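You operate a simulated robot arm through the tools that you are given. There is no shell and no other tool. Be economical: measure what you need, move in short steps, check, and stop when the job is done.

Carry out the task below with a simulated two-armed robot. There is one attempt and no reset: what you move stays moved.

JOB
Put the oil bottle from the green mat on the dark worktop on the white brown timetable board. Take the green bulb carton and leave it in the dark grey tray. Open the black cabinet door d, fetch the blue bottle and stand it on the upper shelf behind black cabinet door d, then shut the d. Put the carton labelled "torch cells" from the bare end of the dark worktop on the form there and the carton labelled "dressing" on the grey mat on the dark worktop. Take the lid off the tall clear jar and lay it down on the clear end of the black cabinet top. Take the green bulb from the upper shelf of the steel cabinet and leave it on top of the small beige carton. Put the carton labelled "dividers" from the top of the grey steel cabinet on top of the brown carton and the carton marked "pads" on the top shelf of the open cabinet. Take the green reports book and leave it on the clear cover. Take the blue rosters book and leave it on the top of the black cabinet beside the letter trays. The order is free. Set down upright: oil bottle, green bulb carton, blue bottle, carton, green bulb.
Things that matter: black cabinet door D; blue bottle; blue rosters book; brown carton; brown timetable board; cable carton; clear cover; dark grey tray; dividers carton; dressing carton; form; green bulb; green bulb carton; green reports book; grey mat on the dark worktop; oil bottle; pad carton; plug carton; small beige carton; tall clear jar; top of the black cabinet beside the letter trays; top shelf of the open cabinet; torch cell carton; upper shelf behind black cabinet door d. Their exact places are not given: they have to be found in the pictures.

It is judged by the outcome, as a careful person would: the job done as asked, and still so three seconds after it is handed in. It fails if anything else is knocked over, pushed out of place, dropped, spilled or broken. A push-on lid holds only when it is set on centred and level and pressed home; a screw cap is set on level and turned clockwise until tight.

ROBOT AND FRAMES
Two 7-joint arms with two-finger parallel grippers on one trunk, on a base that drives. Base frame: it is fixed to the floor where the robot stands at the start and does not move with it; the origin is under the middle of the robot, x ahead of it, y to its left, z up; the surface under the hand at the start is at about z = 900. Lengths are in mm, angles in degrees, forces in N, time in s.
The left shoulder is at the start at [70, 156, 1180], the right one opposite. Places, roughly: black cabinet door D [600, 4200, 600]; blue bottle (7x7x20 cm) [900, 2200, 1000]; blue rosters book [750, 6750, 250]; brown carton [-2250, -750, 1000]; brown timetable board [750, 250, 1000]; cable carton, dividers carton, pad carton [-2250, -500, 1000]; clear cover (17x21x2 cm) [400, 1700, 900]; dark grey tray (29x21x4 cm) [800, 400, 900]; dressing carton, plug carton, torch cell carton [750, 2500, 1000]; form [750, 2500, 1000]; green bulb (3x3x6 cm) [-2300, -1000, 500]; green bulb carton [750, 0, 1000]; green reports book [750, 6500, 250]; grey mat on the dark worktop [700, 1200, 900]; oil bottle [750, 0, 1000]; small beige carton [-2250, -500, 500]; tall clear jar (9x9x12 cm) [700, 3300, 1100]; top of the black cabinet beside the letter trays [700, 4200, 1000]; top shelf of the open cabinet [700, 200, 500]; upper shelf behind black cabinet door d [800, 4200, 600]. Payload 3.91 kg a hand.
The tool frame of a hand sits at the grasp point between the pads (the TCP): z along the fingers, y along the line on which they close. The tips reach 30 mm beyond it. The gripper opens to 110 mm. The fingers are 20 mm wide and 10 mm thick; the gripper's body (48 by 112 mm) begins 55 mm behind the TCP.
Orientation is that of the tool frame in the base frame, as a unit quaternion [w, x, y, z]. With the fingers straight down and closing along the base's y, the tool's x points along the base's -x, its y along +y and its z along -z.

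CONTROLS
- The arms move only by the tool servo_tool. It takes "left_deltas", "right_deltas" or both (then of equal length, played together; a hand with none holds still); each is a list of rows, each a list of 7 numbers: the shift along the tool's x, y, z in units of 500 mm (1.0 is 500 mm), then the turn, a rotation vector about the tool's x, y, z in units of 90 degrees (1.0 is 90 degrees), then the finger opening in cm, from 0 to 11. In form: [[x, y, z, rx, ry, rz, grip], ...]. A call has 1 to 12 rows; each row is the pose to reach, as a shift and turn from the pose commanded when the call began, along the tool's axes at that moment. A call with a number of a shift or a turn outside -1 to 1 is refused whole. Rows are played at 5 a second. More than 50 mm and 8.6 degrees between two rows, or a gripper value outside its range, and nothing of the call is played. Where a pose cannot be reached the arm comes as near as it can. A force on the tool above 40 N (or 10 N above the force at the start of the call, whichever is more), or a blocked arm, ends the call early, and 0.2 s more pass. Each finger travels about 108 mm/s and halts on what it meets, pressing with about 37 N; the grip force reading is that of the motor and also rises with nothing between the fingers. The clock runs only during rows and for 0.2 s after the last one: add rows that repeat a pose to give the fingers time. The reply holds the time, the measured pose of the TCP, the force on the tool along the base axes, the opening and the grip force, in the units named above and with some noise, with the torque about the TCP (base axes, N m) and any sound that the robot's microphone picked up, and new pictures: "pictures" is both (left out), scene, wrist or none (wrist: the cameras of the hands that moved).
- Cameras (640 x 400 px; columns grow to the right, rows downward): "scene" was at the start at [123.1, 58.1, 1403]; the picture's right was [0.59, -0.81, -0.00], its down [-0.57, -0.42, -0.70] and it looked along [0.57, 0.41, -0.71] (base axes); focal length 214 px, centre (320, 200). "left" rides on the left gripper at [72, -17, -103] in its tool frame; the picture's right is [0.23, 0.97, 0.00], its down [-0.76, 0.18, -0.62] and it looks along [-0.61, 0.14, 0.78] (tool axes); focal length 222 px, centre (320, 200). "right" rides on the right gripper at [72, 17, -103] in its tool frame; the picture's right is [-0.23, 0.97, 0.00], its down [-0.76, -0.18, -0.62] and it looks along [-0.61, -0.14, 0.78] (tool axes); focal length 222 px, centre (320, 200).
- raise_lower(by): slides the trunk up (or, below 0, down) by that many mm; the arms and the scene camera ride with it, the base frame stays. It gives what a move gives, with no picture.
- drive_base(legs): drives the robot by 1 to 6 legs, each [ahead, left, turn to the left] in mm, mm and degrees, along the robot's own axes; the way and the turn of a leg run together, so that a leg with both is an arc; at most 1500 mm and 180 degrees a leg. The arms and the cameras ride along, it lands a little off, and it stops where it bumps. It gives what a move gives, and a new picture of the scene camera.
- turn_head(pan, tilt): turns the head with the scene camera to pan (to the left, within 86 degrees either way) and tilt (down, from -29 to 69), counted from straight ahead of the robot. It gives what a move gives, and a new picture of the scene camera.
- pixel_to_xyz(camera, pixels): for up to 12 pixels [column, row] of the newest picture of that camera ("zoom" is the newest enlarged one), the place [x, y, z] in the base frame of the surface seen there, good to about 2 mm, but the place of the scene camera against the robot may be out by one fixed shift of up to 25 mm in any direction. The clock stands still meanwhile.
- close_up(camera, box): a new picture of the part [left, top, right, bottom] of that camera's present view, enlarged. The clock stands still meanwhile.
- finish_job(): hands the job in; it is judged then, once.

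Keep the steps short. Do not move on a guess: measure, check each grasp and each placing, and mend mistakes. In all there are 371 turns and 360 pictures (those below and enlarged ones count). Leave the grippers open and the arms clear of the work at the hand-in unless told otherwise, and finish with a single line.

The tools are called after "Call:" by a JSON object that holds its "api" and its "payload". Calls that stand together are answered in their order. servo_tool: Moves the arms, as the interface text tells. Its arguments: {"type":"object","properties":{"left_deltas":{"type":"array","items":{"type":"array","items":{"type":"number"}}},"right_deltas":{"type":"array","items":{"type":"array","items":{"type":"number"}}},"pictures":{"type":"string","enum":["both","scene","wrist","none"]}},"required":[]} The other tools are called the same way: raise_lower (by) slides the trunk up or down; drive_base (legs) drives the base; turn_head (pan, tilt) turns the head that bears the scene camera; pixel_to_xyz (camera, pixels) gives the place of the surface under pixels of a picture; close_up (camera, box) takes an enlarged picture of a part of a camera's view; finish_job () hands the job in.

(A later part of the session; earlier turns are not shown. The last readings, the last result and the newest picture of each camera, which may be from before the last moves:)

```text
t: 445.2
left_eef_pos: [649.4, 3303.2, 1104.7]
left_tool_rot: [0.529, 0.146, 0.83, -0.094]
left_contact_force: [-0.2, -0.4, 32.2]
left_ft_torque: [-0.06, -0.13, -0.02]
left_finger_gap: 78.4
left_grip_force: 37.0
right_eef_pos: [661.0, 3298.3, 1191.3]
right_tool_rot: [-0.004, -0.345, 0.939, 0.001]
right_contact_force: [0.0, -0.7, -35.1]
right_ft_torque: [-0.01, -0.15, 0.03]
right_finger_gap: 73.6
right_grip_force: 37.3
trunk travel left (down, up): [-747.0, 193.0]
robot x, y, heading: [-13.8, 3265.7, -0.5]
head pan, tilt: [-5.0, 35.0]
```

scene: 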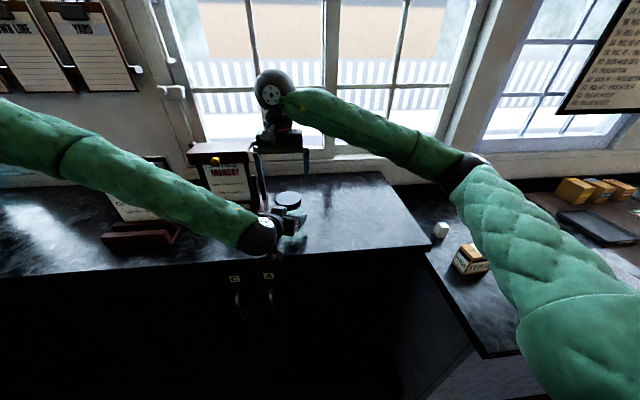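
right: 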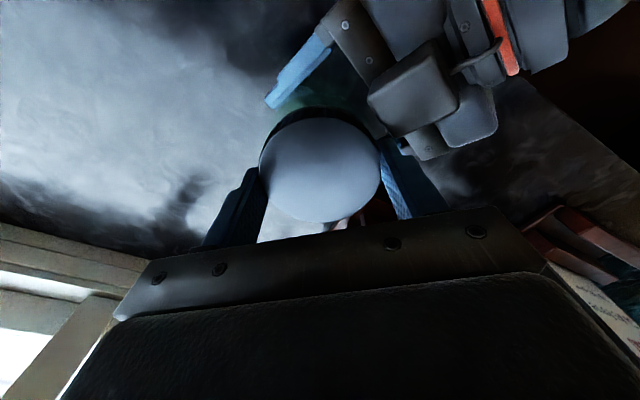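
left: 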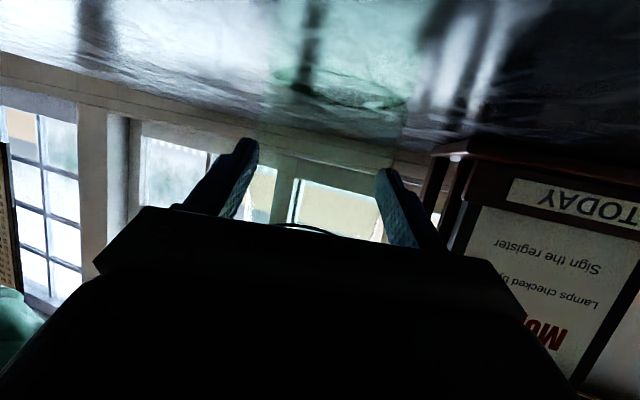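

The lid still holds, and the jar slid a little in the left grip. I'll go back down and turn further anticlockwise.

Call:
{"api": "servo_tool", "payload": {"right_deltas": [[0, 0, 0.012, 0, 0, 0, 0], [0, 0, 0.027, 0, 0, 0, 0], [0, 0, 0.027, 0, 0, -0.06, 0], [0, 0, 0.027, 0, 0, -0.12, 0], [0, 0, 0.027, 0, 0, -0.18, 0], [0, 0, 0.026, 0, 0, -0.24, 0], [0, 0, 0.026, 0, 0, -0.3, 0], [0, 0, 0.026, 0, 0, -0.36, 0], [0, 0, 0.026, 0, 0, -0.42, 0], [0, 0, 0.025, 0, 0, -0.48, 0], [0, 0, 0.025, 0, 0, -0.54, 0]], "pictures": "wrist"}}

```text
t: 447.6
left_eef_pos: [649.1, 3303.3, 1103.7]
left_tool_rot: [0.528, 0.147, 0.831, -0.095]
left_contact_force: [-28.5, 4.7, -20.9]
left_ft_torque: [-0.17, -0.59, 0.02]
left_finger_gap: 78.6
left_grip_force: 36.9
right_eef_pos: [660.6, 3298.4, 1178.8]
right_tool_rot: [-0.002, -0.592, 0.806, 0.002]
right_contact_force: [28.3, -5.4, 18.7]
right_ft_torque: [-0.11, -1.31, -0.13]
right_finger_gap: 73.2
right_grip_force: 36.6
right hand out of reach, approached as far as the arm can: row 9, 10, 11
trunk travel left (down, up): [-747.0, 193.0]
robot x, y, heading: [-14.9, 3267.4, -0.6]
head pan, tilt: [-5.0, 35.0]
```

right: 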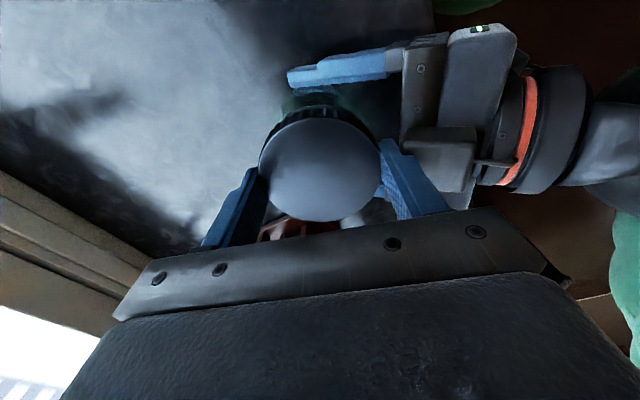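

Turned about 72° in all. I'll regrip: open, turn the hand back, close and turn again.

Call:
{"api": "servo_tool", "payload": {"right_deltas": [[0, 0, 0, 0, 0, 0, 9.5], [0, 0, 0, 0, 0, 0, 10.5], [0, 0, 0, 0, 0, 0.09, 10.5], [0, 0, 0, 0, 0, 0.18, 10.5], [0, 0, 0, 0, 0, 0.27, 10.5], [0, 0, 0, 0, 0, 0.36, 10.5], [0, 0, 0, 0, 0, 0.45, 10.5], [0, 0, 0, 0, 0, 0.54, 10.5], [0, 0, 0, 0, 0, 0.63, 10.5], [0, 0, 0, 0, 0, 0.72, 10.5], [0, 0, 0, 0, 0, 0.8, 10.5], [0, 0, 0, 0, 0, 0.8, 10.5]], "pictures": "wrist"}}

```text
t: 448.1
left_eef_pos: [647.4, 3303.3, 1102.4]
left_tool_rot: [0.528, 0.148, 0.831, -0.095]
left_contact_force: [-36.5, 11.4, 3.4]
left_ft_torque: [-0.6, -2.12, 0.31]
left_finger_gap: 78.5
left_grip_force: 37.0
right_eef_pos: [664.8, 3295.8, 1179.1]
right_tool_rot: [-0.002, -0.589, 0.808, 0.0]
right_contact_force: [35.8, -10.8, -6.5]
right_ft_torque: [-0.26, -0.67, -0.35]
right_finger_gap: 86.5
right_grip_force: 0.0
trunk travel left (down, up): [-747.0, 193.0]
robot x, y, heading: [-11.6, 3264.1, -0.5]
head pan, tilt: [-5.0, 35.0]
stopped in row 2 (left hand): the force on the tool passed its limit at 53 N (the readings are from after the stop); the commanded pose is now the measured one
```

right: 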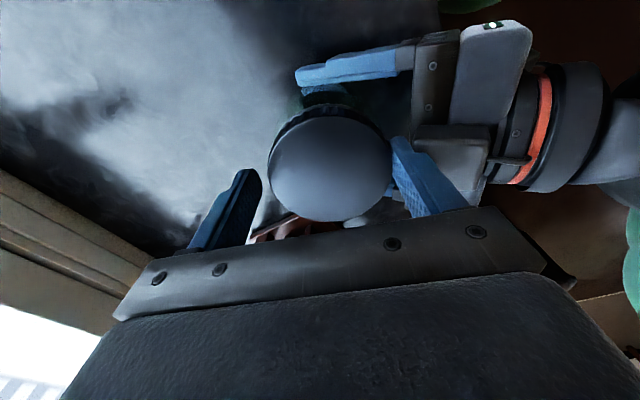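

The right finger is touching the left gripper. I'll lift the right hand and turn it back, and regrip the jar 21 mm lower with the left hand.

Call:
{"api": "servo_tool", "payload": {"right_deltas": [[0, 0, -0.03, 0, 0, 0, 9.5], [0, 0, -0.08, 0, 0, 0, 11], [0, 0, -0.12, 0, 0, 0.09, 11], [0.005, 0.005, -0.12, 0, 0, 0.18, 11], [0.005, 0.005, -0.12, 0, 0, 0.27, 11], [0.005, 0.005, -0.12, 0, 0, 0.36, 11], [0.005, 0.005, -0.12, 0, 0, 0.45, 11], [0.005, 0.005, -0.12, 0, 0, 0.54, 11], [0.005, 0.005, -0.12, 0, 0, 0.63, 11], [0.005, 0.005, -0.12, 0, 0, 0.72, 11], [0.005, 0.005, -0.12, 0, 0, 0.8, 11]], "left_deltas": [[0, 0, 0, 0, 0, 0, 0], [0, 0, 0, 0, 0, 0, 0], [0, 0, 0, 0, 0, 0, 9], [0, 0, 0, 0, 0, 0, 9.5], [0.019, 0, 0.009, 0, 0, 0, 9.5], [0.038, 0, 0.018, 0, 0, 0, 9.5], [0.038, 0, 0.018, 0, 0, 0, 9.5], [0.038, 0, 0.018, 0, 0, 0, 6], [0.038, 0, 0.018, 0, 0, 0, 0], [0.038, 0, 0.018, 0, 0, 0, 0], [0.038, 0, 0.018, 0, 0, 0, 0]], "pictures": "wrist"}}

```text
t: 448.5
left_eef_pos: [647.6, 3302.2, 1107.3]
left_tool_rot: [0.532, 0.146, 0.829, -0.096]
left_contact_force: [-21.8, 7.3, 0.5]
left_ft_torque: [-0.35, -1.33, 0.21]
left_finger_gap: 78.4
left_grip_force: 36.3
right_eef_pos: [664.7, 3295.9, 1183.2]
right_tool_rot: [-0.005, -0.588, 0.809, 0.0]
right_contact_force: [22.2, -6.3, -2.9]
right_ft_torque: [-0.14, -0.39, -0.21]
right_finger_gap: 83.8
right_grip_force: 0.1
trunk travel left (down, up): [-747.0, 193.0]
robot x, y, heading: [-7.5, 3262.9, -0.7]
head pan, tilt: [-5.0, 35.0]
stopped in row 1 (left hand): the force on the tool passed its limit at 57 N (the readings are from after the stop); the commanded pose is now the measured one
```

right: 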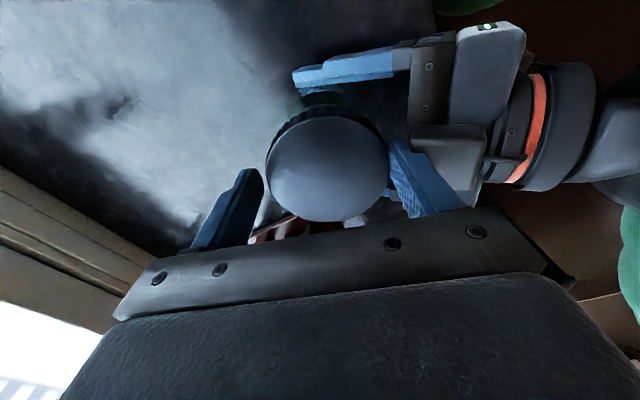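
left: 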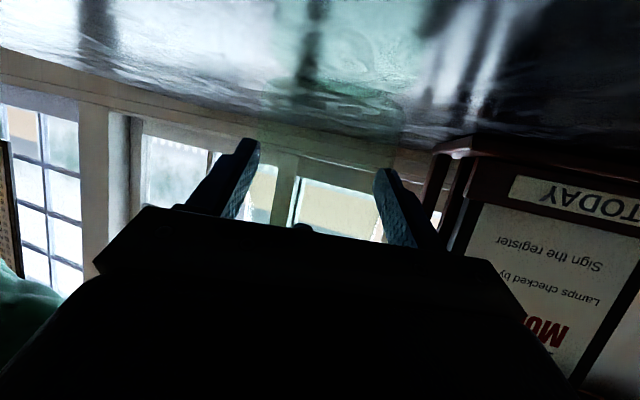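

I'll keep the right fingers only slightly open while lifting clear.

Call:
{"api": "servo_tool", "payload": {"right_deltas": [[0, 0, 0, 0, 0, 0, 7.9], [0, 0, -0.02, 0, 0, 0, 7.9], [0, 0, -0.06, 0, 0, 0, 7.9], [0, 0, -0.12, 0, 0, 0, 7.9], [0, 0, -0.14, 0, 0, 0.09, 9], [0, 0, -0.14, 0, 0, 0.18, 10], [0, 0, -0.14, 0, 0, 0.27, 11], [0, 0, -0.14, 0, 0, 0.36, 11], [0, 0, -0.14, 0, 0, 0.45, 11], [0, 0, -0.14, 0, 0, 0.54, 11], [0, 0, -0.14, 0, 0, 0.63, 11], [0, 0, -0.14, 0, 0, 0.72, 11]], "pictures": "none"}}

Call:
{"api": "servo_tool", "payload": {"left_deltas": [[0, 0, 0, 0, 0, 0, 9], [0, 0, 0, 0, 0, 0, 9.5], [0.02, 0, 0.009, 0, 0, 0, 9.5], [0.045, 0, 0.021, 0, 0, 0, 9.5], [0.045, 0, 0.021, 0, 0, 0, 9.5], [0.045, 0, 0.021, 0, 0, 0, 6], [0.045, 0, 0.021, 0, 0, 0, 0], [0.045, 0, 0.021, 0, 0, 0, 0]], "pictures": "both"}}

```text
t: 451.1
left_eef_pos: [648.7, 3301.8, 1107.4]
left_tool_rot: [0.531, 0.145, 0.829, -0.094]
left_contact_force: [-0.3, 0.6, -2.6]
left_ft_torque: [0.01, 0.04, 0.02]
left_finger_gap: 78.5
left_grip_force: 36.6
right_eef_pos: [662.4, 3297.8, 1254.2]
right_tool_rot: [-0.004, -0.064, 0.998, -0.003]
right_contact_force: [-0.1, -0.4, -0.3]
right_ft_torque: [0.02, 0.02, 0.01]
right_finger_gap: 110.1
right_grip_force: 0.2
trunk travel left (down, up): [-747.0, 193.0]
robot x, y, heading: [-15.0, 3267.2, -0.8]
head pan, tilt: [-5.0, 35.0]
```

```text
t: 452.9
left_eef_pos: [649.2, 3312.8, 1090.5]
left_tool_rot: [0.531, 0.147, 0.829, -0.096]
left_contact_force: [1.0, -0.4, 1.1]
left_ft_torque: [0.0, -0.02, -0.01]
left_finger_gap: 78.3
left_grip_force: 37.0
left hand out of reach, approached as far as the arm can: row 3, 4, 5, 6, 7, 8
right_eef_pos: [663.1, 3297.5, 1252.9]
right_tool_rot: [-0.005, -0.066, 0.998, -0.003]
right_contact_force: [-0.2, -0.2, 0.2]
right_ft_torque: [-0.01, 0.04, 0.0]
right_finger_gap: 110.2
right_grip_force: 0.0
trunk travel left (down, up): [-747.0, 193.0]
robot x, y, heading: [-13.4, 3263.0, -0.4]
head pan, tilt: [-5.0, 35.0]
```

scene: 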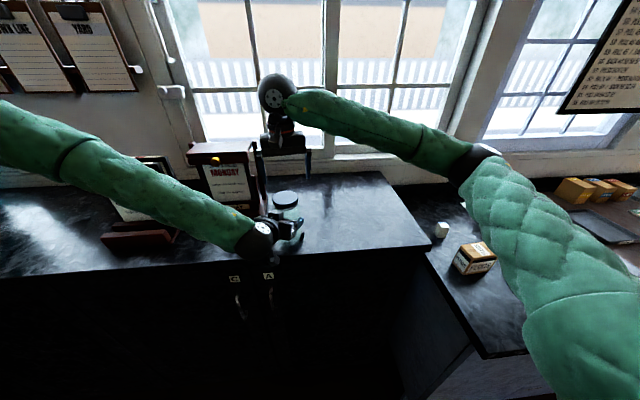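
left: 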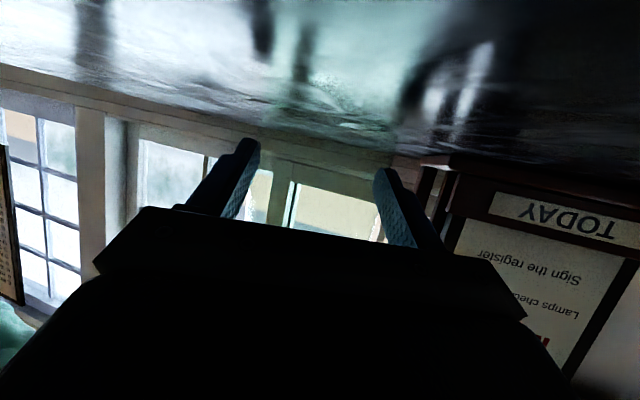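

The jar is held lower now. I'll turn the right hand clockwise first so the next stroke is longer, with one picture to find the lid's centre.

Call:
{"api": "servo_tool", "payload": {"right_deltas": [[0, 0, 0, 0, 0, 0.09, 11], [0, 0, 0, 0, 0, 0.18, 11], [0, 0, 0, 0, 0, 0.27, 11], [0, 0, 0, 0, 0, 0.36, 11], [0, 0, 0, 0, 0, 0.45, 11], [0, 0, 0, 0, 0, 0.54, 11], [0, 0, 0, 0, 0, 0.54, 11]], "pictures": "wrist"}}

```text
t: 454.5
left_eef_pos: [650.1, 3312.2, 1090.0]
left_tool_rot: [0.532, 0.146, 0.828, -0.096]
left_contact_force: [-0.4, -1.0, 0.6]
left_ft_torque: [0.05, -0.03, -0.03]
left_finger_gap: 78.3
left_grip_force: 37.1
right_eef_pos: [663.5, 3296.9, 1254.1]
right_tool_rot: [-0.002, 0.351, 0.936, -0.004]
right_contact_force: [1.4, -0.4, -0.5]
right_ft_torque: [0.0, -0.01, -0.01]
right_finger_gap: 110.2
right_grip_force: 0.1
trunk travel left (down, up): [-747.0, 193.0]
robot x, y, heading: [-17.0, 3264.5, -0.6]
head pan, tilt: [-5.0, 35.0]
```

right: 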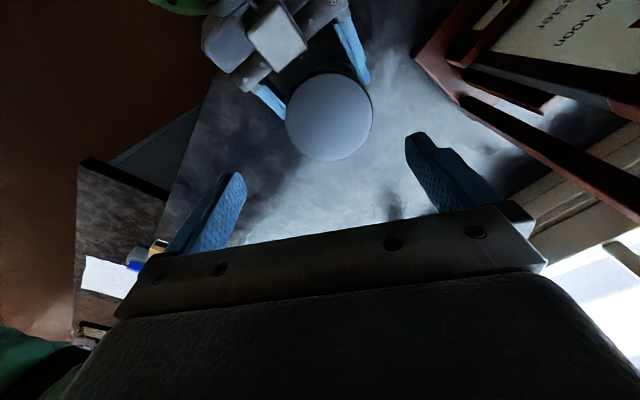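

Call:
{"api": "pixel_to_xyz", "payload": {"camera": "right", "pixels": [[286, 118], [371, 115], [328, 75], [332, 160], [329, 117]]}}

```text
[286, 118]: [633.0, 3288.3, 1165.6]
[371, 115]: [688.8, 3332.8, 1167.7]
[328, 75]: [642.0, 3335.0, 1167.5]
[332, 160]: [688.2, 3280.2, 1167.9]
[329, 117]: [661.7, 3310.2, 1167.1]
```

The lid's centre is (662,3309). I'll go down, grip and turn anticlockwise in a long stroke.

Call:
{"api": "servo_tool", "payload": {"right_deltas": [[0.017, 0.017, 0.08, 0, 0, 0, 11], [0.017, 0.017, 0.151, 0, 0, 0, 11], [0.017, 0.017, 0.151, 0, 0, 0, 8], [0.017, 0.017, 0.151, 0, 0, 0, 0], [0.017, 0.017, 0.151, 0, 0, 0, 0], [0.017, 0.017, 0.151, 0, 0, -0.09, 0], [0.017, 0.017, 0.151, 0, 0, -0.18, 0], [0.017, 0.017, 0.15, 0, 0, -0.27, 0], [0.017, 0.017, 0.15, 0, 0, -0.36, 0], [0.017, 0.017, 0.15, 0, 0, -0.45, 0], [0.017, 0.017, 0.149, 0, 0, -0.54, 0], [0.017, 0.017, 0.149, 0, 0, -0.63, 0]], "pictures": "none"}}

Call:
{"api": "servo_tool", "payload": {"right_deltas": [[0, 0, 0, 0, 0, -0.09, 0], [0, 0, 0, 0, 0, -0.18, 0], [0, 0, -0.001, 0, 0, -0.27, 0], [0, 0, -0.001, 0, 0, -0.36, 0], [0, 0, -0.002, 0, 0, -0.45, 0], [0, 0, -0.002, 0, 0, -0.54, 0], [0, 0, -0.002, 0, 0, -0.6, 0], [0, 0, -0.002, 0, 0, -0.6, 0]], "pictures": "none"}}

```text
t: 457.1
left_eef_pos: [652.6, 3313.4, 1090.1]
left_tool_rot: [0.532, 0.146, 0.828, -0.095]
left_contact_force: [10.6, 32.2, 1.2]
left_ft_torque: [-0.8, 0.06, 0.45]
left_finger_gap: 78.4
left_grip_force: 37.0
right_eef_pos: [662.3, 3307.4, 1180.0]
right_tool_rot: [-0.004, -0.137, 0.991, -0.004]
right_contact_force: [-8.2, -32.2, 1.3]
right_ft_torque: [-1.82, 0.42, -0.08]
right_finger_gap: 74.6
right_grip_force: 37.3
trunk travel left (down, up): [-747.0, 193.0]
robot x, y, heading: [-16.5, 3263.5, -0.7]
head pan, tilt: [-5.0, 35.0]
```

```text
t: 457.8
left_eef_pos: [650.5, 3312.5, 1090.9]
left_tool_rot: [0.531, 0.146, 0.829, -0.095]
left_contact_force: [-1.5, 1.2, 2.4]
left_ft_torque: [0.19, -0.19, 0.02]
left_finger_gap: 78.6
left_grip_force: 36.9
right_eef_pos: [662.3, 3308.6, 1179.4]
right_tool_rot: [-0.004, -0.274, 0.962, -0.001]
right_contact_force: [1.8, -1.6, 1.8]
right_ft_torque: [-0.13, -0.04, 0.01]
right_finger_gap: 74.6
right_grip_force: 37.4
trunk travel left (down, up): [-747.0, 193.0]
robot x, y, heading: [-12.4, 3261.8, -0.4]
head pan, tilt: [-5.0, 35.0]
stopped in row 3 (left hand): the force on the tool passed its limit at 44 N (the readings are from after the stop); the commanded pose is now the measured one
```

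Turned another 73°. I'll test with a small pull.

Call:
{"api": "servo_tool", "payload": {"right_deltas": [[0, 0, -0.004, 0, 0, 0, 0], [0, 0, -0.008, 0, 0, 0, 0], [0, 0, -0.014, 0, 0, 0, 0], [0, 0, -0.014, 0, 0, 0, 0]], "pictures": "none"}}

```text
t: 458.8
left_eef_pos: [650.7, 3313.7, 1091.5]
left_tool_rot: [0.532, 0.145, 0.829, -0.095]
left_contact_force: [0.4, 6.6, 31.3]
left_ft_torque: [-0.56, -0.06, 0.08]
left_finger_gap: 78.4
left_grip_force: 36.7
right_eef_pos: [663.4, 3307.7, 1185.4]
right_tool_rot: [-0.006, -0.273, 0.962, -0.002]
right_contact_force: [-0.5, -6.3, -33.9]
right_ft_torque: [-0.24, -0.17, -0.01]
right_finger_gap: 74.3
right_grip_force: 37.1
trunk travel left (down, up): [-747.0, 193.0]
robot x, y, heading: [-14.2, 3264.8, -0.6]
head pan, tilt: [-5.0, 35.0]
```

Still held. I'll do further anticlockwise strokes: loosen, turn back, grip, turn.

Call:
{"api": "servo_tool", "payload": {"right_deltas": [[0, 0, 0.012, 0, 0, 0, 0], [0, 0, 0.012, 0, 0, 0, 8.4], [0, 0, 0.012, 0, 0, 0, 8.4], [0, 0, 0.012, 0, 0, 0.09, 8.4], [0, 0, 0.012, 0, 0, 0.18, 8.4], [0, 0, 0.012, 0, 0, 0.27, 8.4], [0, 0, 0.012, 0, 0, 0.36, 8.4], [0, 0, 0.012, 0, 0, 0.45, 8.4], [0, 0, 0.012, 0, 0, 0.54, 8.4], [0, 0, 0.012, 0, 0, 0.63, 8.4], [0, 0, 0.012, 0, 0, 0.72, 8.4], [0, 0, 0.012, 0, 0, 0.8, 8.4]], "pictures": "none"}}

Call:
{"api": "servo_tool", "payload": {"right_deltas": [[0, 0, 0, 0, 0, 0, 0], [0, 0, 0, 0, 0, 0, 0], [0, 0, 0, 0, 0, -0.09, 0], [0, 0, 0, 0, 0, -0.18, 0], [0, 0, -0.001, 0, 0, -0.27, 0], [0, 0, -0.001, 0, 0, -0.36, 0], [0, 0, -0.001, 0, 0, -0.45, 0], [0, 0, -0.002, 0, 0, -0.54, 0], [0, 0, -0.002, 0, 0, -0.63, 0], [0, 0, -0.002, 0, 0, -0.72, 0], [0, 0, -0.003, 0, 0, -0.8, 0]], "pictures": "none"}}

```text
t: 461.4
left_eef_pos: [649.7, 3312.8, 1089.9]
left_tool_rot: [0.53, 0.146, 0.83, -0.095]
left_contact_force: [0.2, -0.1, -2.5]
left_ft_torque: [0.05, 0.08, -0.02]
left_finger_gap: 78.2
left_grip_force: 36.9
right_eef_pos: [663.4, 3306.6, 1181.0]
right_tool_rot: [-0.002, 0.345, 0.939, -0.004]
right_contact_force: [0.0, -0.4, 0.3]
right_ft_torque: [0.01, -0.01, 0.0]
right_finger_gap: 84.0
right_grip_force: 0.0
trunk travel left (down, up): [-747.0, 193.0]
robot x, y, heading: [-14.2, 3264.3, -0.7]
head pan, tilt: [-5.0, 35.0]
```

```text
t: 463.8
left_eef_pos: [651.0, 3314.7, 1089.2]
left_tool_rot: [0.531, 0.145, 0.829, -0.095]
left_contact_force: [-0.1, -0.4, -2.3]
left_ft_torque: [0.0, 0.01, -0.02]
left_finger_gap: 78.0
left_grip_force: 36.9
right_eef_pos: [662.5, 3308.4, 1182.2]
right_tool_rot: [-0.005, -0.276, 0.961, -0.002]
right_contact_force: [-0.6, 0.4, -0.8]
right_ft_torque: [-0.01, -0.01, 0.04]
right_finger_gap: 74.0
right_grip_force: 37.3
trunk travel left (down, up): [-747.0, 193.0]
robot x, y, heading: [-13.2, 3266.8, -0.7]
head pan, tilt: [-5.0, 35.0]
```

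That stroke met no resistance at all. I'll lift the lid.

Call:
{"api": "servo_tool", "payload": {"right_deltas": [[0, 0, -0.01, 0, 0, 0, 0], [0, 0, -0.03, 0, 0, 0, 0], [0, 0, -0.07, 0, 0, 0, 0], [0, 0, -0.12, 0, 0, 0, 0], [0, 0, -0.12, 0, 0, 0, 0]], "pictures": "scene"}}

```text
t: 465.0
left_eef_pos: [650.2, 3314.1, 1088.3]
left_tool_rot: [0.532, 0.146, 0.829, -0.095]
left_contact_force: [-0.4, 0.6, -2.8]
left_ft_torque: [0.04, 0.06, -0.02]
left_finger_gap: 78.5
left_grip_force: 36.9
right_eef_pos: [663.0, 3309.5, 1242.9]
right_tool_rot: [-0.005, -0.274, 0.962, -0.002]
right_contact_force: [1.1, 0.1, 0.9]
right_ft_torque: [0.0, 0.03, -0.02]
right_finger_gap: 74.0
right_grip_force: 37.0
trunk travel left (down, up): [-747.0, 193.0]
robot x, y, heading: [-11.3, 3264.6, -0.8]
head pan, tilt: [-5.0, 35.0]
```

scene: 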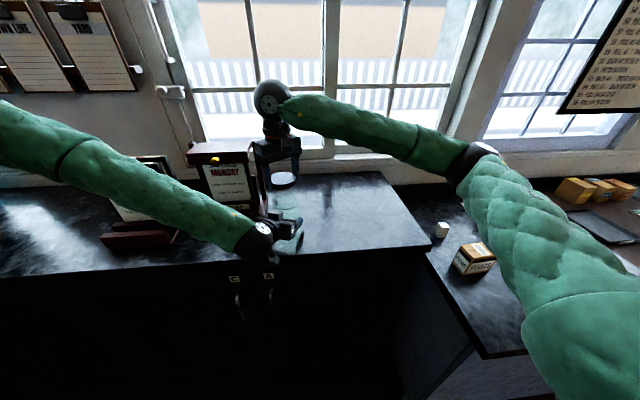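

The lid is off. I'll carry it to the clear right end, about (680,3080), and lower it near the surface.

Call:
{"api": "servo_tool", "payload": {"right_deltas": [[0.043, -0.082, 0, 0, 0, 0, 0], [0.085, -0.163, 0, 0, 0, 0, 0], [0.128, -0.245, 0, 0, 0, 0, 0], [0.17, -0.326, 0, 0, 0, 0, 0], [0.213, -0.408, 0.02, 0, 0, 0, 0], [0.213, -0.408, 0.11, 0, 0, 0, 0], [0.213, -0.408, 0.2, 0, 0, 0, 0], [0.213, -0.408, 0.28, 0, 0, 0, 0], [0.213, -0.408, 0.31, 0, 0, 0, 0], [0.213, -0.408, 0.319, 0, 0, 0, 0], [0.213, -0.408, 0.319, 0, 0, 0, 0]], "pictures": "wrist"}}

```text
t: 467.4
left_eef_pos: [649.8, 3314.0, 1089.8]
left_tool_rot: [0.531, 0.146, 0.829, -0.095]
left_contact_force: [0.6, 0.3, -2.6]
left_ft_torque: [0.02, 0.02, -0.02]
left_finger_gap: 78.4
left_grip_force: 37.4
right_eef_pos: [680.9, 3077.6, 1084.2]
right_tool_rot: [-0.005, -0.273, 0.962, -0.002]
right_contact_force: [0.5, 0.6, 1.0]
right_ft_torque: [-0.02, -0.01, 0.02]
right_finger_gap: 74.0
right_grip_force: 36.7
trunk travel left (down, up): [-747.0, 193.0]
robot x, y, heading: [-13.4, 3263.9, -0.6]
head pan, tilt: [-5.0, 35.0]
```

right: 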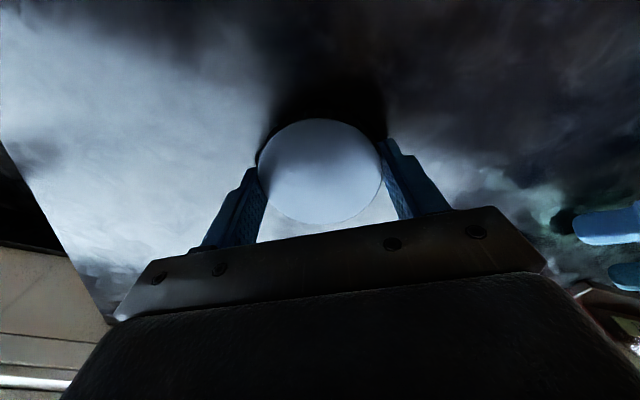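

I'll set the lid down and release it, and at the same time lower the jar with the left hand.

Call:
{"api": "servo_tool", "payload": {"right_deltas": [[0, 0, 0.004, 0, 0, 0, 0], [0, 0, 0.005, 0, 0, 0, 0], [0, 0, 0.005, 0, 0, 0, 8], [0, 0, 0.005, 0, 0, 0, 9.5], [0, 0, 0.005, 0, 0, 0, 9.5], [0, 0, -0.06, 0, 0, 0, 9.5], [0, 0, -0.15, 0, 0, 0, 9.5], [0, 0, -0.24, 0, 0, 0, 9.5]], "left_deltas": [[0, 0, 0, 0, 0, 0, 0], [0.002, 0, 0.001, 0, 0, 0, 0], [0.004, 0, 0.002, 0, 0, 0, 0], [0.005, 0, 0.0025, 0, 0, 0, 0], [0.006, 0, 0.003, 0, 0, 0, 0], [0.007, 0, 0.0034, 0, 0, 0, 0], [0.007, 0, 0.0034, 0, 0, 0, 0], [0.007, 0, 0.0034, 0, 0, 0, 0]], "pictures": "scene"}}

```text
t: 469.2
left_eef_pos: [651.0, 3315.6, 1087.9]
left_tool_rot: [0.531, 0.146, 0.829, -0.095]
left_contact_force: [0.3, -0.4, -2.4]
left_ft_torque: [0.02, 0.03, 0.0]
left_finger_gap: 78.2
left_grip_force: 37.4
right_eef_pos: [680.5, 3077.9, 1204.9]
right_tool_rot: [-0.004, -0.275, 0.962, -0.003]
right_contact_force: [-0.3, 0.2, -0.3]
right_ft_torque: [-0.03, 0.01, 0.0]
right_finger_gap: 95.0
right_grip_force: 0.0
trunk travel left (down, up): [-747.0, 193.0]
robot x, y, heading: [-13.9, 3265.6, -0.7]
head pan, tilt: [-5.0, 35.0]
```

scene: 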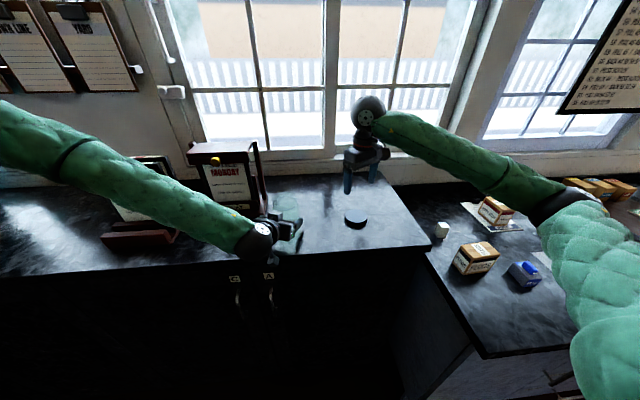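

The lid lies flat. Now I'll lower the jar with the trunk until it touches.

Call:
{"api": "raise_lower", "payload": {"by": -2.5}}

Call:
{"api": "raise_lower", "payload": {"by": -2.5}}

```text
t: 469.7
left_eef_pos: [649.2, 3314.2, 1086.4]
left_tool_rot: [0.531, 0.146, 0.829, -0.095]
left_contact_force: [2.4, -0.3, 10.7]
left_ft_torque: [-0.11, 0.15, 0.05]
left_finger_gap: 78.1
left_grip_force: 37.4
right_eef_pos: [678.9, 3077.6, 1204.1]
right_tool_rot: [-0.004, -0.275, 0.961, -0.002]
right_contact_force: [0.8, 0.1, 0.4]
right_ft_torque: [0.01, 0.02, 0.0]
right_finger_gap: 95.3
right_grip_force: 0.0
trunk travel left (down, up): [-744.0, 196.0]
robot x, y, heading: [-13.9, 3266.1, -0.7]
head pan, tilt: [-5.0, 35.0]
```

```text
t: 470.2
left_eef_pos: [651.1, 3315.2, 1085.4]
left_tool_rot: [0.532, 0.146, 0.828, -0.095]
left_contact_force: [9.2, 0.3, 29.4]
left_ft_torque: [0.08, 0.13, 0.0]
left_finger_gap: 78.7
left_grip_force: 37.1
right_eef_pos: [678.9, 3077.7, 1199.8]
right_tool_rot: [-0.004, -0.274, 0.962, -0.002]
right_contact_force: [0.7, 0.2, 0.2]
right_ft_torque: [0.01, -0.01, 0.0]
right_finger_gap: 95.1
right_grip_force: 0.0
trunk travel left (down, up): [-742.0, 198.0]
robot x, y, heading: [-12.8, 3263.6, -0.4]
head pan, tilt: [-5.0, 35.0]
```

Call:
{"api": "raise_lower", "payload": {"by": 2}}

Call:
{"api": "servo_tool", "payload": {"left_deltas": [[0, 0, 0, 0, 0, 0, 9], [0, 0, 0, 0, 0, 0, 10.5], [0, 0, 0, 0, 0, 0, 10.5], [0, 0, -0.08, 0, 0, 0, 10.5], [0, 0, -0.16, 0, 0, 0, 10.5], [0, 0, -0.24, 0, 0, 0, 10.5], [0, 0, -0.32, 0, 0, 0, 10.5]], "pictures": "scene"}}

```text
t: 470.7
left_eef_pos: [649.1, 3315.1, 1083.3]
left_tool_rot: [0.531, 0.147, 0.829, -0.095]
left_contact_force: [6.3, 0.6, 18.0]
left_ft_torque: [0.23, -0.09, -0.05]
left_finger_gap: 78.2
left_grip_force: 36.6
right_eef_pos: [679.7, 3077.3, 1203.0]
right_tool_rot: [-0.004, -0.274, 0.962, -0.002]
right_contact_force: [-0.1, 0.2, -0.4]
right_ft_torque: [-0.01, -0.01, -0.01]
right_finger_gap: 94.9
right_grip_force: 0.1
trunk travel left (down, up): [-744.0, 196.0]
robot x, y, heading: [-12.6, 3263.1, -0.6]
head pan, tilt: [-5.0, 35.0]
```

```text
t: 472.3
left_eef_pos: [592.5, 3342.2, 1133.0]
left_tool_rot: [0.532, 0.146, 0.829, -0.096]
left_contact_force: [-0.5, -0.2, -1.1]
left_ft_torque: [0.04, 0.02, 0.03]
left_finger_gap: 105.0
left_grip_force: 0.1
left hand out of reach, approached as far as the arm can: row 5, 6, 7
right_eef_pos: [680.0, 3078.9, 1202.5]
right_tool_rot: [-0.004, -0.274, 0.962, -0.004]
right_contact_force: [0.0, 0.4, 0.0]
right_ft_torque: [0.01, 0.0, 0.0]
right_finger_gap: 94.9
right_grip_force: 0.1
trunk travel left (down, up): [-744.0, 196.0]
robot x, y, heading: [-11.0, 3262.3, -0.4]
head pan, tilt: [-5.0, 35.0]
```

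scene: 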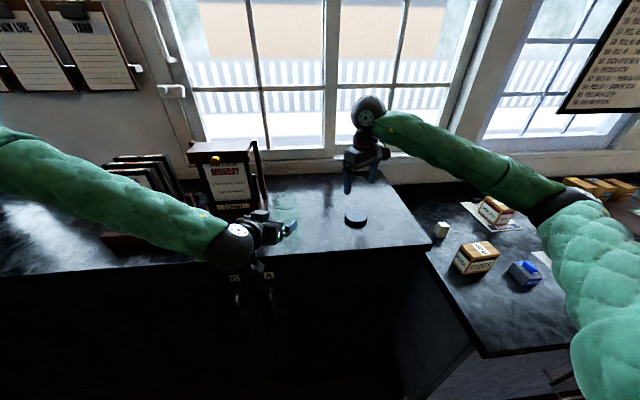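

The jar stands with the lid off beside it. Now the books: I'll back off, raise the trunk and drive along past the armchair.

Call:
{"api": "drive_base", "payload": {"legs": [[-390, 0, 0.5]]}}

Call:
{"api": "raise_lower", "payload": {"by": 120}}

Call:
{"api": "turn_head", "payload": {"pan": 25, "tilt": 30}}

Call:
{"api": "drive_base", "payload": {"legs": [[0, 1400, 0], [0, 1400, 0]]}}

```text
t: 474.8
left_eef_pos: [196.7, 3346.5, 1132.9]
left_tool_rot: [0.532, 0.144, 0.829, -0.094]
left_contact_force: [0.2, 0.7, 0.3]
left_ft_torque: [-0.03, -0.01, 0.01]
left_finger_gap: 105.1
left_grip_force: 0.0
right_eef_pos: [283.7, 3082.3, 1202.4]
right_tool_rot: [-0.005, -0.277, 0.961, -0.003]
right_contact_force: [-0.1, -0.1, -0.6]
right_ft_torque: [-0.04, 0.0, 0.01]
right_finger_gap: 95.1
right_grip_force: 0.1
trunk travel left (down, up): [-744.0, 196.0]
robot x, y, heading: [-407.6, 3266.6, -0.0]
head pan, tilt: [-5.0, 35.0]
```

scene: 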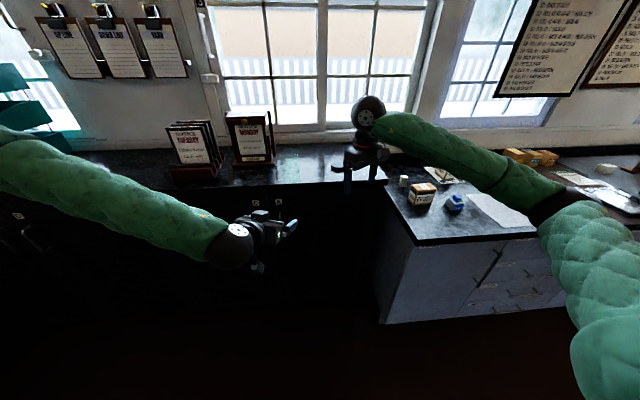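

```text
t: 476.3
left_eef_pos: [197.9, 3347.0, 1251.8]
left_tool_rot: [0.531, 0.144, 0.829, -0.094]
left_contact_force: [0.0, -0.4, 0.3]
left_ft_torque: [0.0, -0.01, 0.0]
left_finger_gap: 105.0
left_grip_force: 0.2
right_eef_pos: [285.4, 3083.5, 1321.3]
right_tool_rot: [-0.005, -0.277, 0.961, -0.002]
right_contact_force: [0.7, 0.0, 0.3]
right_ft_torque: [0.05, -0.02, -0.01]
right_finger_gap: 95.0
right_grip_force: 0.0
trunk travel left (down, up): [-864.0, 76.0]
robot x, y, heading: [-410.1, 3269.4, -0.2]
head pan, tilt: [-5.0, 35.0]
```

```text
t: 477.3
left_eef_pos: [196.3, 3347.4, 1253.4]
left_tool_rot: [0.532, 0.144, 0.829, -0.095]
left_contact_force: [0.5, -0.5, -0.2]
left_ft_torque: [0.0, -0.02, -0.03]
left_finger_gap: 105.2
left_grip_force: 0.1
right_eef_pos: [285.1, 3083.0, 1322.0]
right_tool_rot: [-0.004, -0.277, 0.961, -0.002]
right_contact_force: [-0.7, -0.4, -0.6]
right_ft_torque: [-0.01, 0.04, 0.01]
right_finger_gap: 95.2
right_grip_force: 0.1
trunk travel left (down, up): [-864.0, 76.0]
robot x, y, heading: [-412.5, 3268.0, -0.2]
head pan, tilt: [25.0, 30.0]
```

scene: 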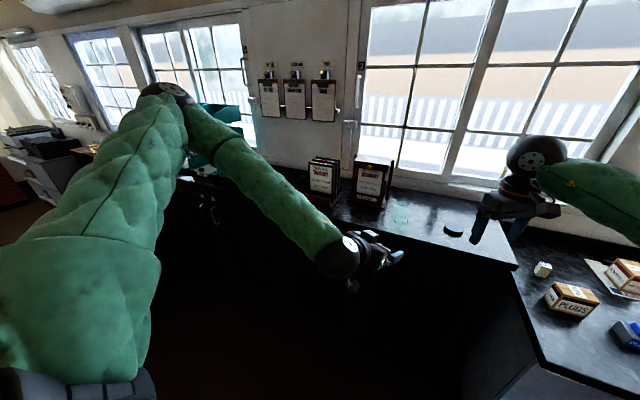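

```text
t: 490.9
left_eef_pos: [209.8, 6158.2, 1251.4]
left_tool_rot: [0.532, 0.142, 0.83, -0.093]
left_contact_force: [0.3, -0.2, 0.4]
left_ft_torque: [-0.02, 0.0, 0.0]
left_finger_gap: 105.2
left_grip_force: 0.0
right_eef_pos: [300.0, 5895.7, 1322.7]
right_tool_rot: [-0.004, -0.28, 0.96, -0.003]
right_contact_force: [-0.4, 0.3, 0.1]
right_ft_torque: [-0.01, 0.03, -0.01]
right_finger_gap: 95.0
right_grip_force: 0.0
trunk travel left (down, up): [-864.0, 76.0]
robot x, y, heading: [-393.9, 6074.3, 0.1]
head pan, tilt: [25.0, 30.0]
```

scene: 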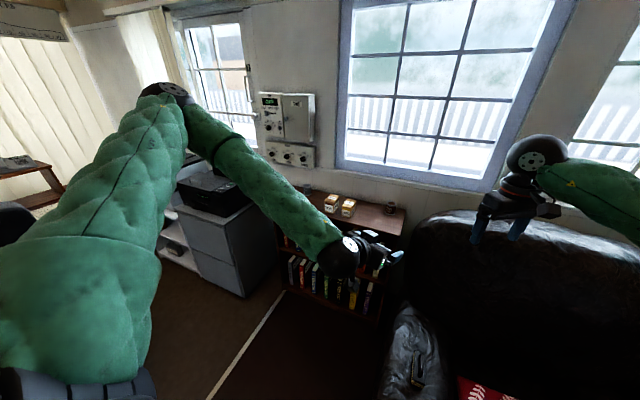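

Call:
{"api": "drive_base", "payload": {"legs": [[0, 480, 0]]}}

Call:
{"api": "raise_lower", "payload": {"by": -300}}

Call:
{"api": "turn_head", "payload": {"pan": -3, "tilt": 38}}

```text
t: 493.7
left_eef_pos: [211.2, 6635.6, 1253.0]
left_tool_rot: [0.531, 0.142, 0.83, -0.093]
left_contact_force: [0.4, -0.3, 0.3]
left_ft_torque: [0.0, -0.02, -0.02]
left_finger_gap: 105.0
left_grip_force: 0.0
right_eef_pos: [298.9, 6373.5, 1322.2]
right_tool_rot: [-0.005, -0.278, 0.96, -0.002]
right_contact_force: [-0.2, -0.6, -0.3]
right_ft_torque: [-0.07, -0.04, 0.01]
right_finger_gap: 95.1
right_grip_force: 0.1
trunk travel left (down, up): [-864.0, 76.0]
robot x, y, heading: [-394.1, 6554.7, 0.1]
head pan, tilt: [25.0, 30.0]
```

scene: 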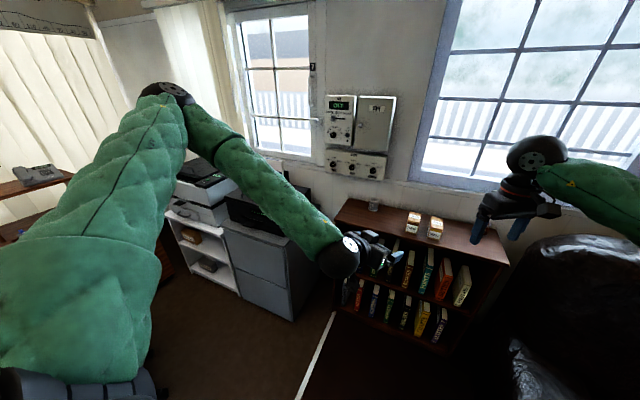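

```text
t: 496.7
left_eef_pos: [210.4, 6636.8, 952.3]
left_tool_rot: [0.531, 0.144, 0.83, -0.094]
left_contact_force: [-0.4, -0.1, -0.6]
left_ft_torque: [0.01, 0.01, 0.0]
left_finger_gap: 105.0
left_grip_force: 0.2
right_eef_pos: [298.8, 6372.7, 1021.8]
right_tool_rot: [-0.005, -0.279, 0.96, -0.002]
right_contact_force: [0.9, 0.6, 0.2]
right_ft_torque: [0.01, 0.01, -0.02]
right_finger_gap: 95.2
right_grip_force: 0.1
trunk travel left (down, up): [-564.0, 376.0]
robot x, y, heading: [-397.3, 6556.7, 0.1]
head pan, tilt: [25.0, 30.0]
```

```text
t: 497.6
left_eef_pos: [210.5, 6635.9, 952.3]
left_tool_rot: [0.531, 0.143, 0.83, -0.094]
left_contact_force: [0.5, 0.4, -0.6]
left_ft_torque: [-0.01, -0.03, 0.01]
left_finger_gap: 105.1
left_grip_force: 0.0
right_eef_pos: [299.4, 6374.0, 1022.0]
right_tool_rot: [-0.005, -0.278, 0.961, -0.002]
right_contact_force: [-0.6, 0.3, 0.6]
right_ft_torque: [-0.01, 0.02, 0.02]
right_finger_gap: 95.1
right_grip_force: 0.2
trunk travel left (down, up): [-564.0, 376.0]
robot x, y, heading: [-394.4, 6555.9, -0.3]
head pan, tilt: [-3.0, 38.0]
```

scene: 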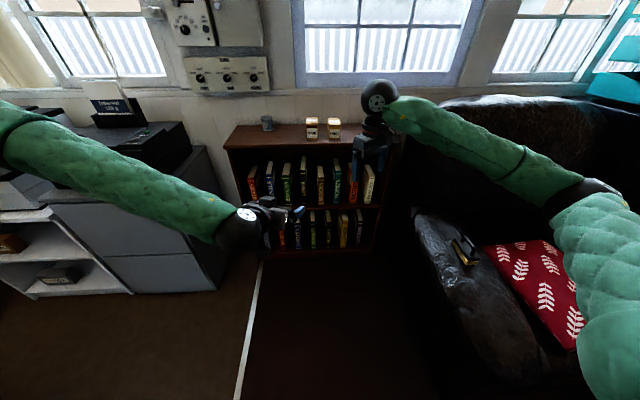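

Call:
{"api": "close_up", "payload": {"camera": "scene", "box": [230, 140, 400, 260]}}

```text
3.33 times, centred on (315, 200) of scene
```

zoom: 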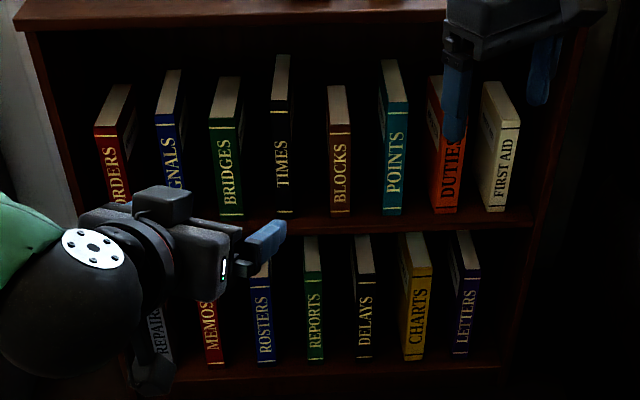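

Call:
{"api": "pixel_to_xyz", "payload": {"camera": "zoom", "pixels": [[265, 320], [253, 340], [274, 340], [263, 360], [263, 275], [314, 320], [306, 340], [322, 340], [314, 358], [313, 245], [318, 225], [340, 375]]}}

Call:
{"api": "pixel_to_xyz", "payload": {"camera": "zoom", "pixels": [[215, 362], [205, 340], [224, 340], [364, 320], [356, 340], [373, 340], [90, 70], [540, 250], [200, 230], [310, 240], [262, 255], [400, 15]]}}

```text
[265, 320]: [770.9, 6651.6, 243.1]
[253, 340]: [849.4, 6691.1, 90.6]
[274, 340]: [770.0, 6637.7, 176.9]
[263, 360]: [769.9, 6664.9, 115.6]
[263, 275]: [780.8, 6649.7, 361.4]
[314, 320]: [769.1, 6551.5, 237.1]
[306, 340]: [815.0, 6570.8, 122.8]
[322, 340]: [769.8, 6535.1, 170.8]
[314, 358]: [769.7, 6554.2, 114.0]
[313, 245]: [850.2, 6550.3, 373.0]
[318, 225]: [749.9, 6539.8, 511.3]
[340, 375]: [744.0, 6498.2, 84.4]
```

```text
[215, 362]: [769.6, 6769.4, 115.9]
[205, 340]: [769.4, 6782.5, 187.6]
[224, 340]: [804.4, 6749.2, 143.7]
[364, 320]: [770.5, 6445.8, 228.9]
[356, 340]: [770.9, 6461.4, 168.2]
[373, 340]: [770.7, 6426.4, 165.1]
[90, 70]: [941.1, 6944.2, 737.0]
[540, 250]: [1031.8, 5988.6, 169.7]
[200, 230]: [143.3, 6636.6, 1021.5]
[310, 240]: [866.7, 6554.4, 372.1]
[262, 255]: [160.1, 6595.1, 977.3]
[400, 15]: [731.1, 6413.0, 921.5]
```

ROSTERS (blue) is at y 6651 and REPORTS (green) at y 6552 on the lower shelf, spines at x 770, z about 95–355, 32 mm thick. I'll point both hands forward and nearly horizontal: first the left rotation and the right yaw, then the right pitch.

Call:
{"api": "servo_tool", "payload": {"left_deltas": [[0, 0, 0, -0.069, -0.036, -0.024, 8], [0, 0, 0, -0.137, -0.071, -0.048, 8], [0, 0, 0, -0.206, -0.107, -0.072, 8], [0, 0, 0, -0.206, -0.107, -0.072, 8]], "right_deltas": [[0, 0, 0, 0, 0, 0.09, 9], [0, 0, 0, 0, 0, 0.18, 9], [0, 0, 0, 0, 0, 0.27, 9], [0, 0, 0, 0, 0, 0.357, 9]], "pictures": "none"}}

Call:
{"api": "servo_tool", "payload": {"right_deltas": [[0, 0, 0, 0, -0.085, 0, 8], [0, 0, 0, 0, -0.17, 0, 8], [0, 0, 0, 0, -0.255, 0, 8], [0, 0, 0, 0, -0.34, 0, 8], [0, 0, 0, 0, -0.425, 0, 8], [0, 0, 0, 0, -0.51, 0, 8], [0, 0, 0, 0, -0.595, 0, 8], [0, 0, 0, 0, -0.68, 0, 8], [0, 0, 0, 0, -0.765, 0, 8], [0, 0, 0, 0, -0.833, 0, 8], [0, 0, 0, 0, -0.833, 0, 8]], "pictures": "none"}}

Call:
{"api": "raise_lower", "payload": {"by": -400}}

Call:
{"api": "raise_lower", "payload": {"by": -150}}

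```text
t: 498.6
left_eef_pos: [214.5, 6654.2, 964.2]
left_tool_rot: [0.609, 0.0, 0.793, 0.0]
left_contact_force: [0.9, -0.1, 0.2]
left_ft_torque: [-0.01, -0.01, 0.01]
left_finger_gap: 80.0
left_grip_force: 0.1
left hand out of reach, approached as far as the arm can: row 3, 4
right_eef_pos: [299.6, 6371.7, 1021.4]
right_tool_rot: [-0.004, 0.0, 1.0, -0.003]
right_contact_force: [0.5, 0.2, 0.3]
right_ft_torque: [0.04, 0.0, -0.03]
right_finger_gap: 89.9
right_grip_force: 0.1
trunk travel left (down, up): [-564.0, 376.0]
robot x, y, heading: [-395.7, 6552.8, -0.1]
head pan, tilt: [-3.0, 38.0]
```

```text
t: 501.0
left_eef_pos: [214.1, 6655.1, 965.0]
left_tool_rot: [0.609, 0.0, 0.793, 0.0]
left_contact_force: [-0.2, 1.2, 0.2]
left_ft_torque: [-0.04, -0.02, 0.01]
left_finger_gap: 80.0
left_grip_force: 0.1
right_eef_pos: [299.3, 6372.5, 1022.0]
right_tool_rot: [0.563, -0.003, 0.826, -0.002]
right_contact_force: [0.2, -0.1, 0.0]
right_ft_torque: [0.02, -0.02, -0.01]
right_finger_gap: 80.1
right_grip_force: 0.0
right hand out of reach, approached as far as the arm can: row 10, 11
trunk travel left (down, up): [-564.0, 376.0]
robot x, y, heading: [-394.6, 6552.8, -0.3]
head pan, tilt: [-3.0, 38.0]
```

```text
t: 504.9
left_eef_pos: [228.6, 6716.8, 575.8]
left_tool_rot: [0.61, -0.05, 0.79, 0.014]
left_contact_force: [-0.8, -0.1, 0.0]
left_ft_torque: [-0.01, 0.04, 0.01]
left_finger_gap: 80.1
left_grip_force: 0.1
right_eef_pos: [319.4, 6410.0, 645.8]
right_tool_rot: [0.572, -0.025, 0.82, 0.001]
right_contact_force: [-0.2, 0.0, -0.5]
right_ft_torque: [-0.01, -0.01, -0.01]
right_finger_gap: 79.8
right_grip_force: 0.1
trunk travel left (down, up): [-164.0, 776.0]
robot x, y, heading: [-370.8, 6555.4, 2.6]
head pan, tilt: [-3.0, 38.0]
```

```text
t: 505.5
left_eef_pos: [259.3, 6761.5, 554.2]
left_tool_rot: [0.601, -0.109, 0.788, 0.079]
left_contact_force: [0.3, -0.8, 0.3]
left_ft_torque: [0.02, 0.05, 0.04]
left_finger_gap: 79.9
left_grip_force: 0.0
right_eef_pos: [345.8, 6370.3, 602.5]
right_tool_rot: [0.571, -0.009, 0.821, 0.031]
right_contact_force: [0.6, 0.7, -1.1]
right_ft_torque: [-0.04, -0.11, -0.04]
right_finger_gap: 79.7
right_grip_force: 0.1
trunk travel left (down, up): [-142.0, 798.0]
robot x, y, heading: [-358.9, 6555.6, 4.9]
head pan, tilt: [-3.0, 38.0]
stopped: the arm was blocked; the commanded pose is now the measured one
```

An elbow met something, probably the cabinet on the left. I'll go straight back up and look.

Call:
{"api": "raise_lower", "payload": {"by": 120}}

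Call:
{"api": "turn_head", "payload": {"pan": 45, "tilt": 35}}

```text
t: 505.8
left_eef_pos: [273.8, 6766.8, 572.3]
left_tool_rot: [0.6, -0.133, 0.778, 0.13]
left_contact_force: [-0.9, -0.1, -0.1]
left_ft_torque: [-0.01, 0.0, 0.0]
left_finger_gap: 79.9
left_grip_force: 0.1
right_eef_pos: [352.2, 6324.5, 577.4]
right_tool_rot: [0.559, 0.013, 0.826, 0.073]
right_contact_force: [-0.4, -1.6, -1.5]
right_ft_torque: [0.01, -0.06, 0.04]
right_finger_gap: 79.9
right_grip_force: 0.1
trunk travel left (down, up): [-146.0, 794.0]
robot x, y, heading: [-357.2, 6555.2, 5.5]
head pan, tilt: [-3.0, 38.0]
stopped: the arm was blocked; the commanded pose is now the measured one
```

```text
t: 507.0
left_eef_pos: [267.6, 6755.5, 570.8]
left_tool_rot: [0.6, -0.122, 0.782, 0.117]
left_contact_force: [0.3, -0.2, -0.2]
left_ft_torque: [-0.02, -0.03, -0.03]
left_finger_gap: 80.1
left_grip_force: 0.0
right_eef_pos: [346.5, 6324.3, 587.7]
right_tool_rot: [0.564, 0.012, 0.823, 0.064]
right_contact_force: [-0.8, 0.7, -0.2]
right_ft_torque: [0.02, -0.03, 0.02]
right_finger_gap: 79.8
right_grip_force: 0.1
trunk travel left (down, up): [-146.0, 794.0]
robot x, y, heading: [-361.3, 6550.4, 4.9]
head pan, tilt: [45.0, 35.0]
```

scene: 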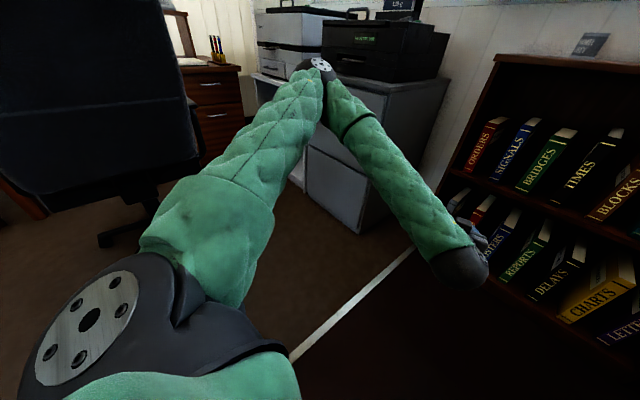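

Call:
{"api": "servo_tool", "payload": {"right_deltas": [[-0.08, 0.04, -0.03, 0, 0, 0, 8], [-0.16, 0.08, -0.06, 0, 0, 0, 8]], "pictures": "none"}}

Call:
{"api": "servo_tool", "payload": {"left_deltas": [[-0.08, -0.04, -0.03, 0, 0, 0, 8], [-0.16, -0.08, -0.06, 0, 0, 0, 8]], "pictures": "none"}}

```text
t: 507.7
left_eef_pos: [278.4, 6745.7, 577.7]
left_tool_rot: [0.599, -0.138, 0.774, 0.154]
left_contact_force: [0.5, -1.3, 0.9]
left_ft_torque: [0.0, 0.02, 0.07]
left_finger_gap: 79.7
left_grip_force: 0.0
right_eef_pos: [330.3, 6284.7, 650.9]
right_tool_rot: [0.574, 0.036, 0.815, 0.077]
right_contact_force: [-0.1, -1.0, 0.5]
right_ft_torque: [0.02, -0.1, 0.07]
right_finger_gap: 80.1
right_grip_force: 0.1
trunk travel left (down, up): [-146.0, 794.0]
robot x, y, heading: [-368.7, 6551.3, 3.2]
head pan, tilt: [45.0, 35.0]
stopped in row 2 (right hand): the arm was blocked; the commanded pose is now the measured one
```

```text
t: 508.5
left_eef_pos: [286.5, 6708.8, 662.1]
left_tool_rot: [0.594, -0.13, 0.776, 0.17]
left_contact_force: [-0.5, -1.1, 0.1]
left_ft_torque: [0.04, -0.02, 0.06]
left_finger_gap: 80.2
left_grip_force: 0.0
left hand out of reach, approached as far as the arm can: row 1, 2
right_eef_pos: [332.7, 6249.5, 638.0]
right_tool_rot: [0.575, 0.049, 0.812, 0.087]
right_contact_force: [-0.2, -2.0, 0.0]
right_ft_torque: [0.05, 0.05, 0.1]
right_finger_gap: 80.1
right_grip_force: 0.0
trunk travel left (down, up): [-146.0, 794.0]
robot x, y, heading: [-364.9, 6553.4, 3.6]
head pan, tilt: [45.0, 35.0]
stopped in row 2 (left hand): the arm was blocked; the commanded pose is now the measured one
```

Call:
{"api": "raise_lower", "payload": {"by": 150}}

Call:
{"api": "turn_head", "payload": {"pan": -45, "tilt": 45}}

```text
t: 510.2
left_eef_pos: [278.9, 6667.7, 805.0]
left_tool_rot: [0.599, -0.096, 0.779, 0.162]
left_contact_force: [0.2, 0.0, 1.1]
left_ft_torque: [-0.02, 0.01, -0.01]
left_finger_gap: 79.8
left_grip_force: 0.1
right_eef_pos: [326.7, 6250.7, 773.0]
right_tool_rot: [0.569, 0.053, 0.815, 0.094]
right_contact_force: [-1.0, -0.1, 0.0]
right_ft_torque: [0.0, -0.02, 0.03]
right_finger_gap: 80.2
right_grip_force: 0.0
trunk travel left (down, up): [-296.0, 644.0]
robot x, y, heading: [-372.1, 6548.9, 3.1]
head pan, tilt: [45.0, 35.0]
```

```text
t: 511.9
left_eef_pos: [278.5, 6667.8, 805.9]
left_tool_rot: [0.599, -0.096, 0.779, 0.162]
left_contact_force: [0.1, 0.0, -0.1]
left_ft_torque: [-0.01, 0.01, -0.01]
left_finger_gap: 79.7
left_grip_force: 0.1
right_eef_pos: [326.0, 6248.7, 775.0]
right_tool_rot: [0.569, 0.053, 0.815, 0.095]
right_contact_force: [0.2, 1.0, 0.0]
right_ft_torque: [0.0, -0.01, -0.02]
right_finger_gap: 80.1
right_grip_force: 0.1
trunk travel left (down, up): [-296.0, 644.0]
robot x, y, heading: [-374.3, 6546.5, 2.8]
head pan, tilt: [-45.0, 45.0]
```

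scene: 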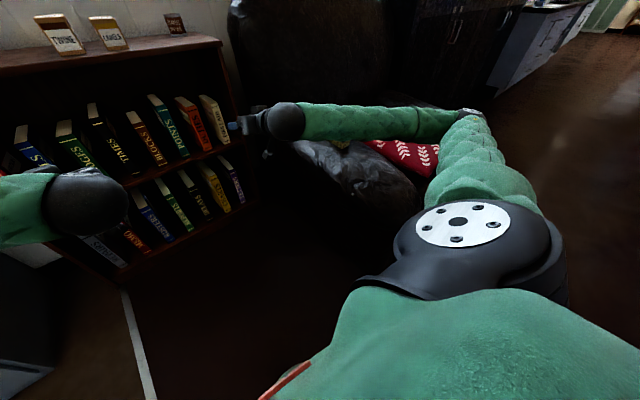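

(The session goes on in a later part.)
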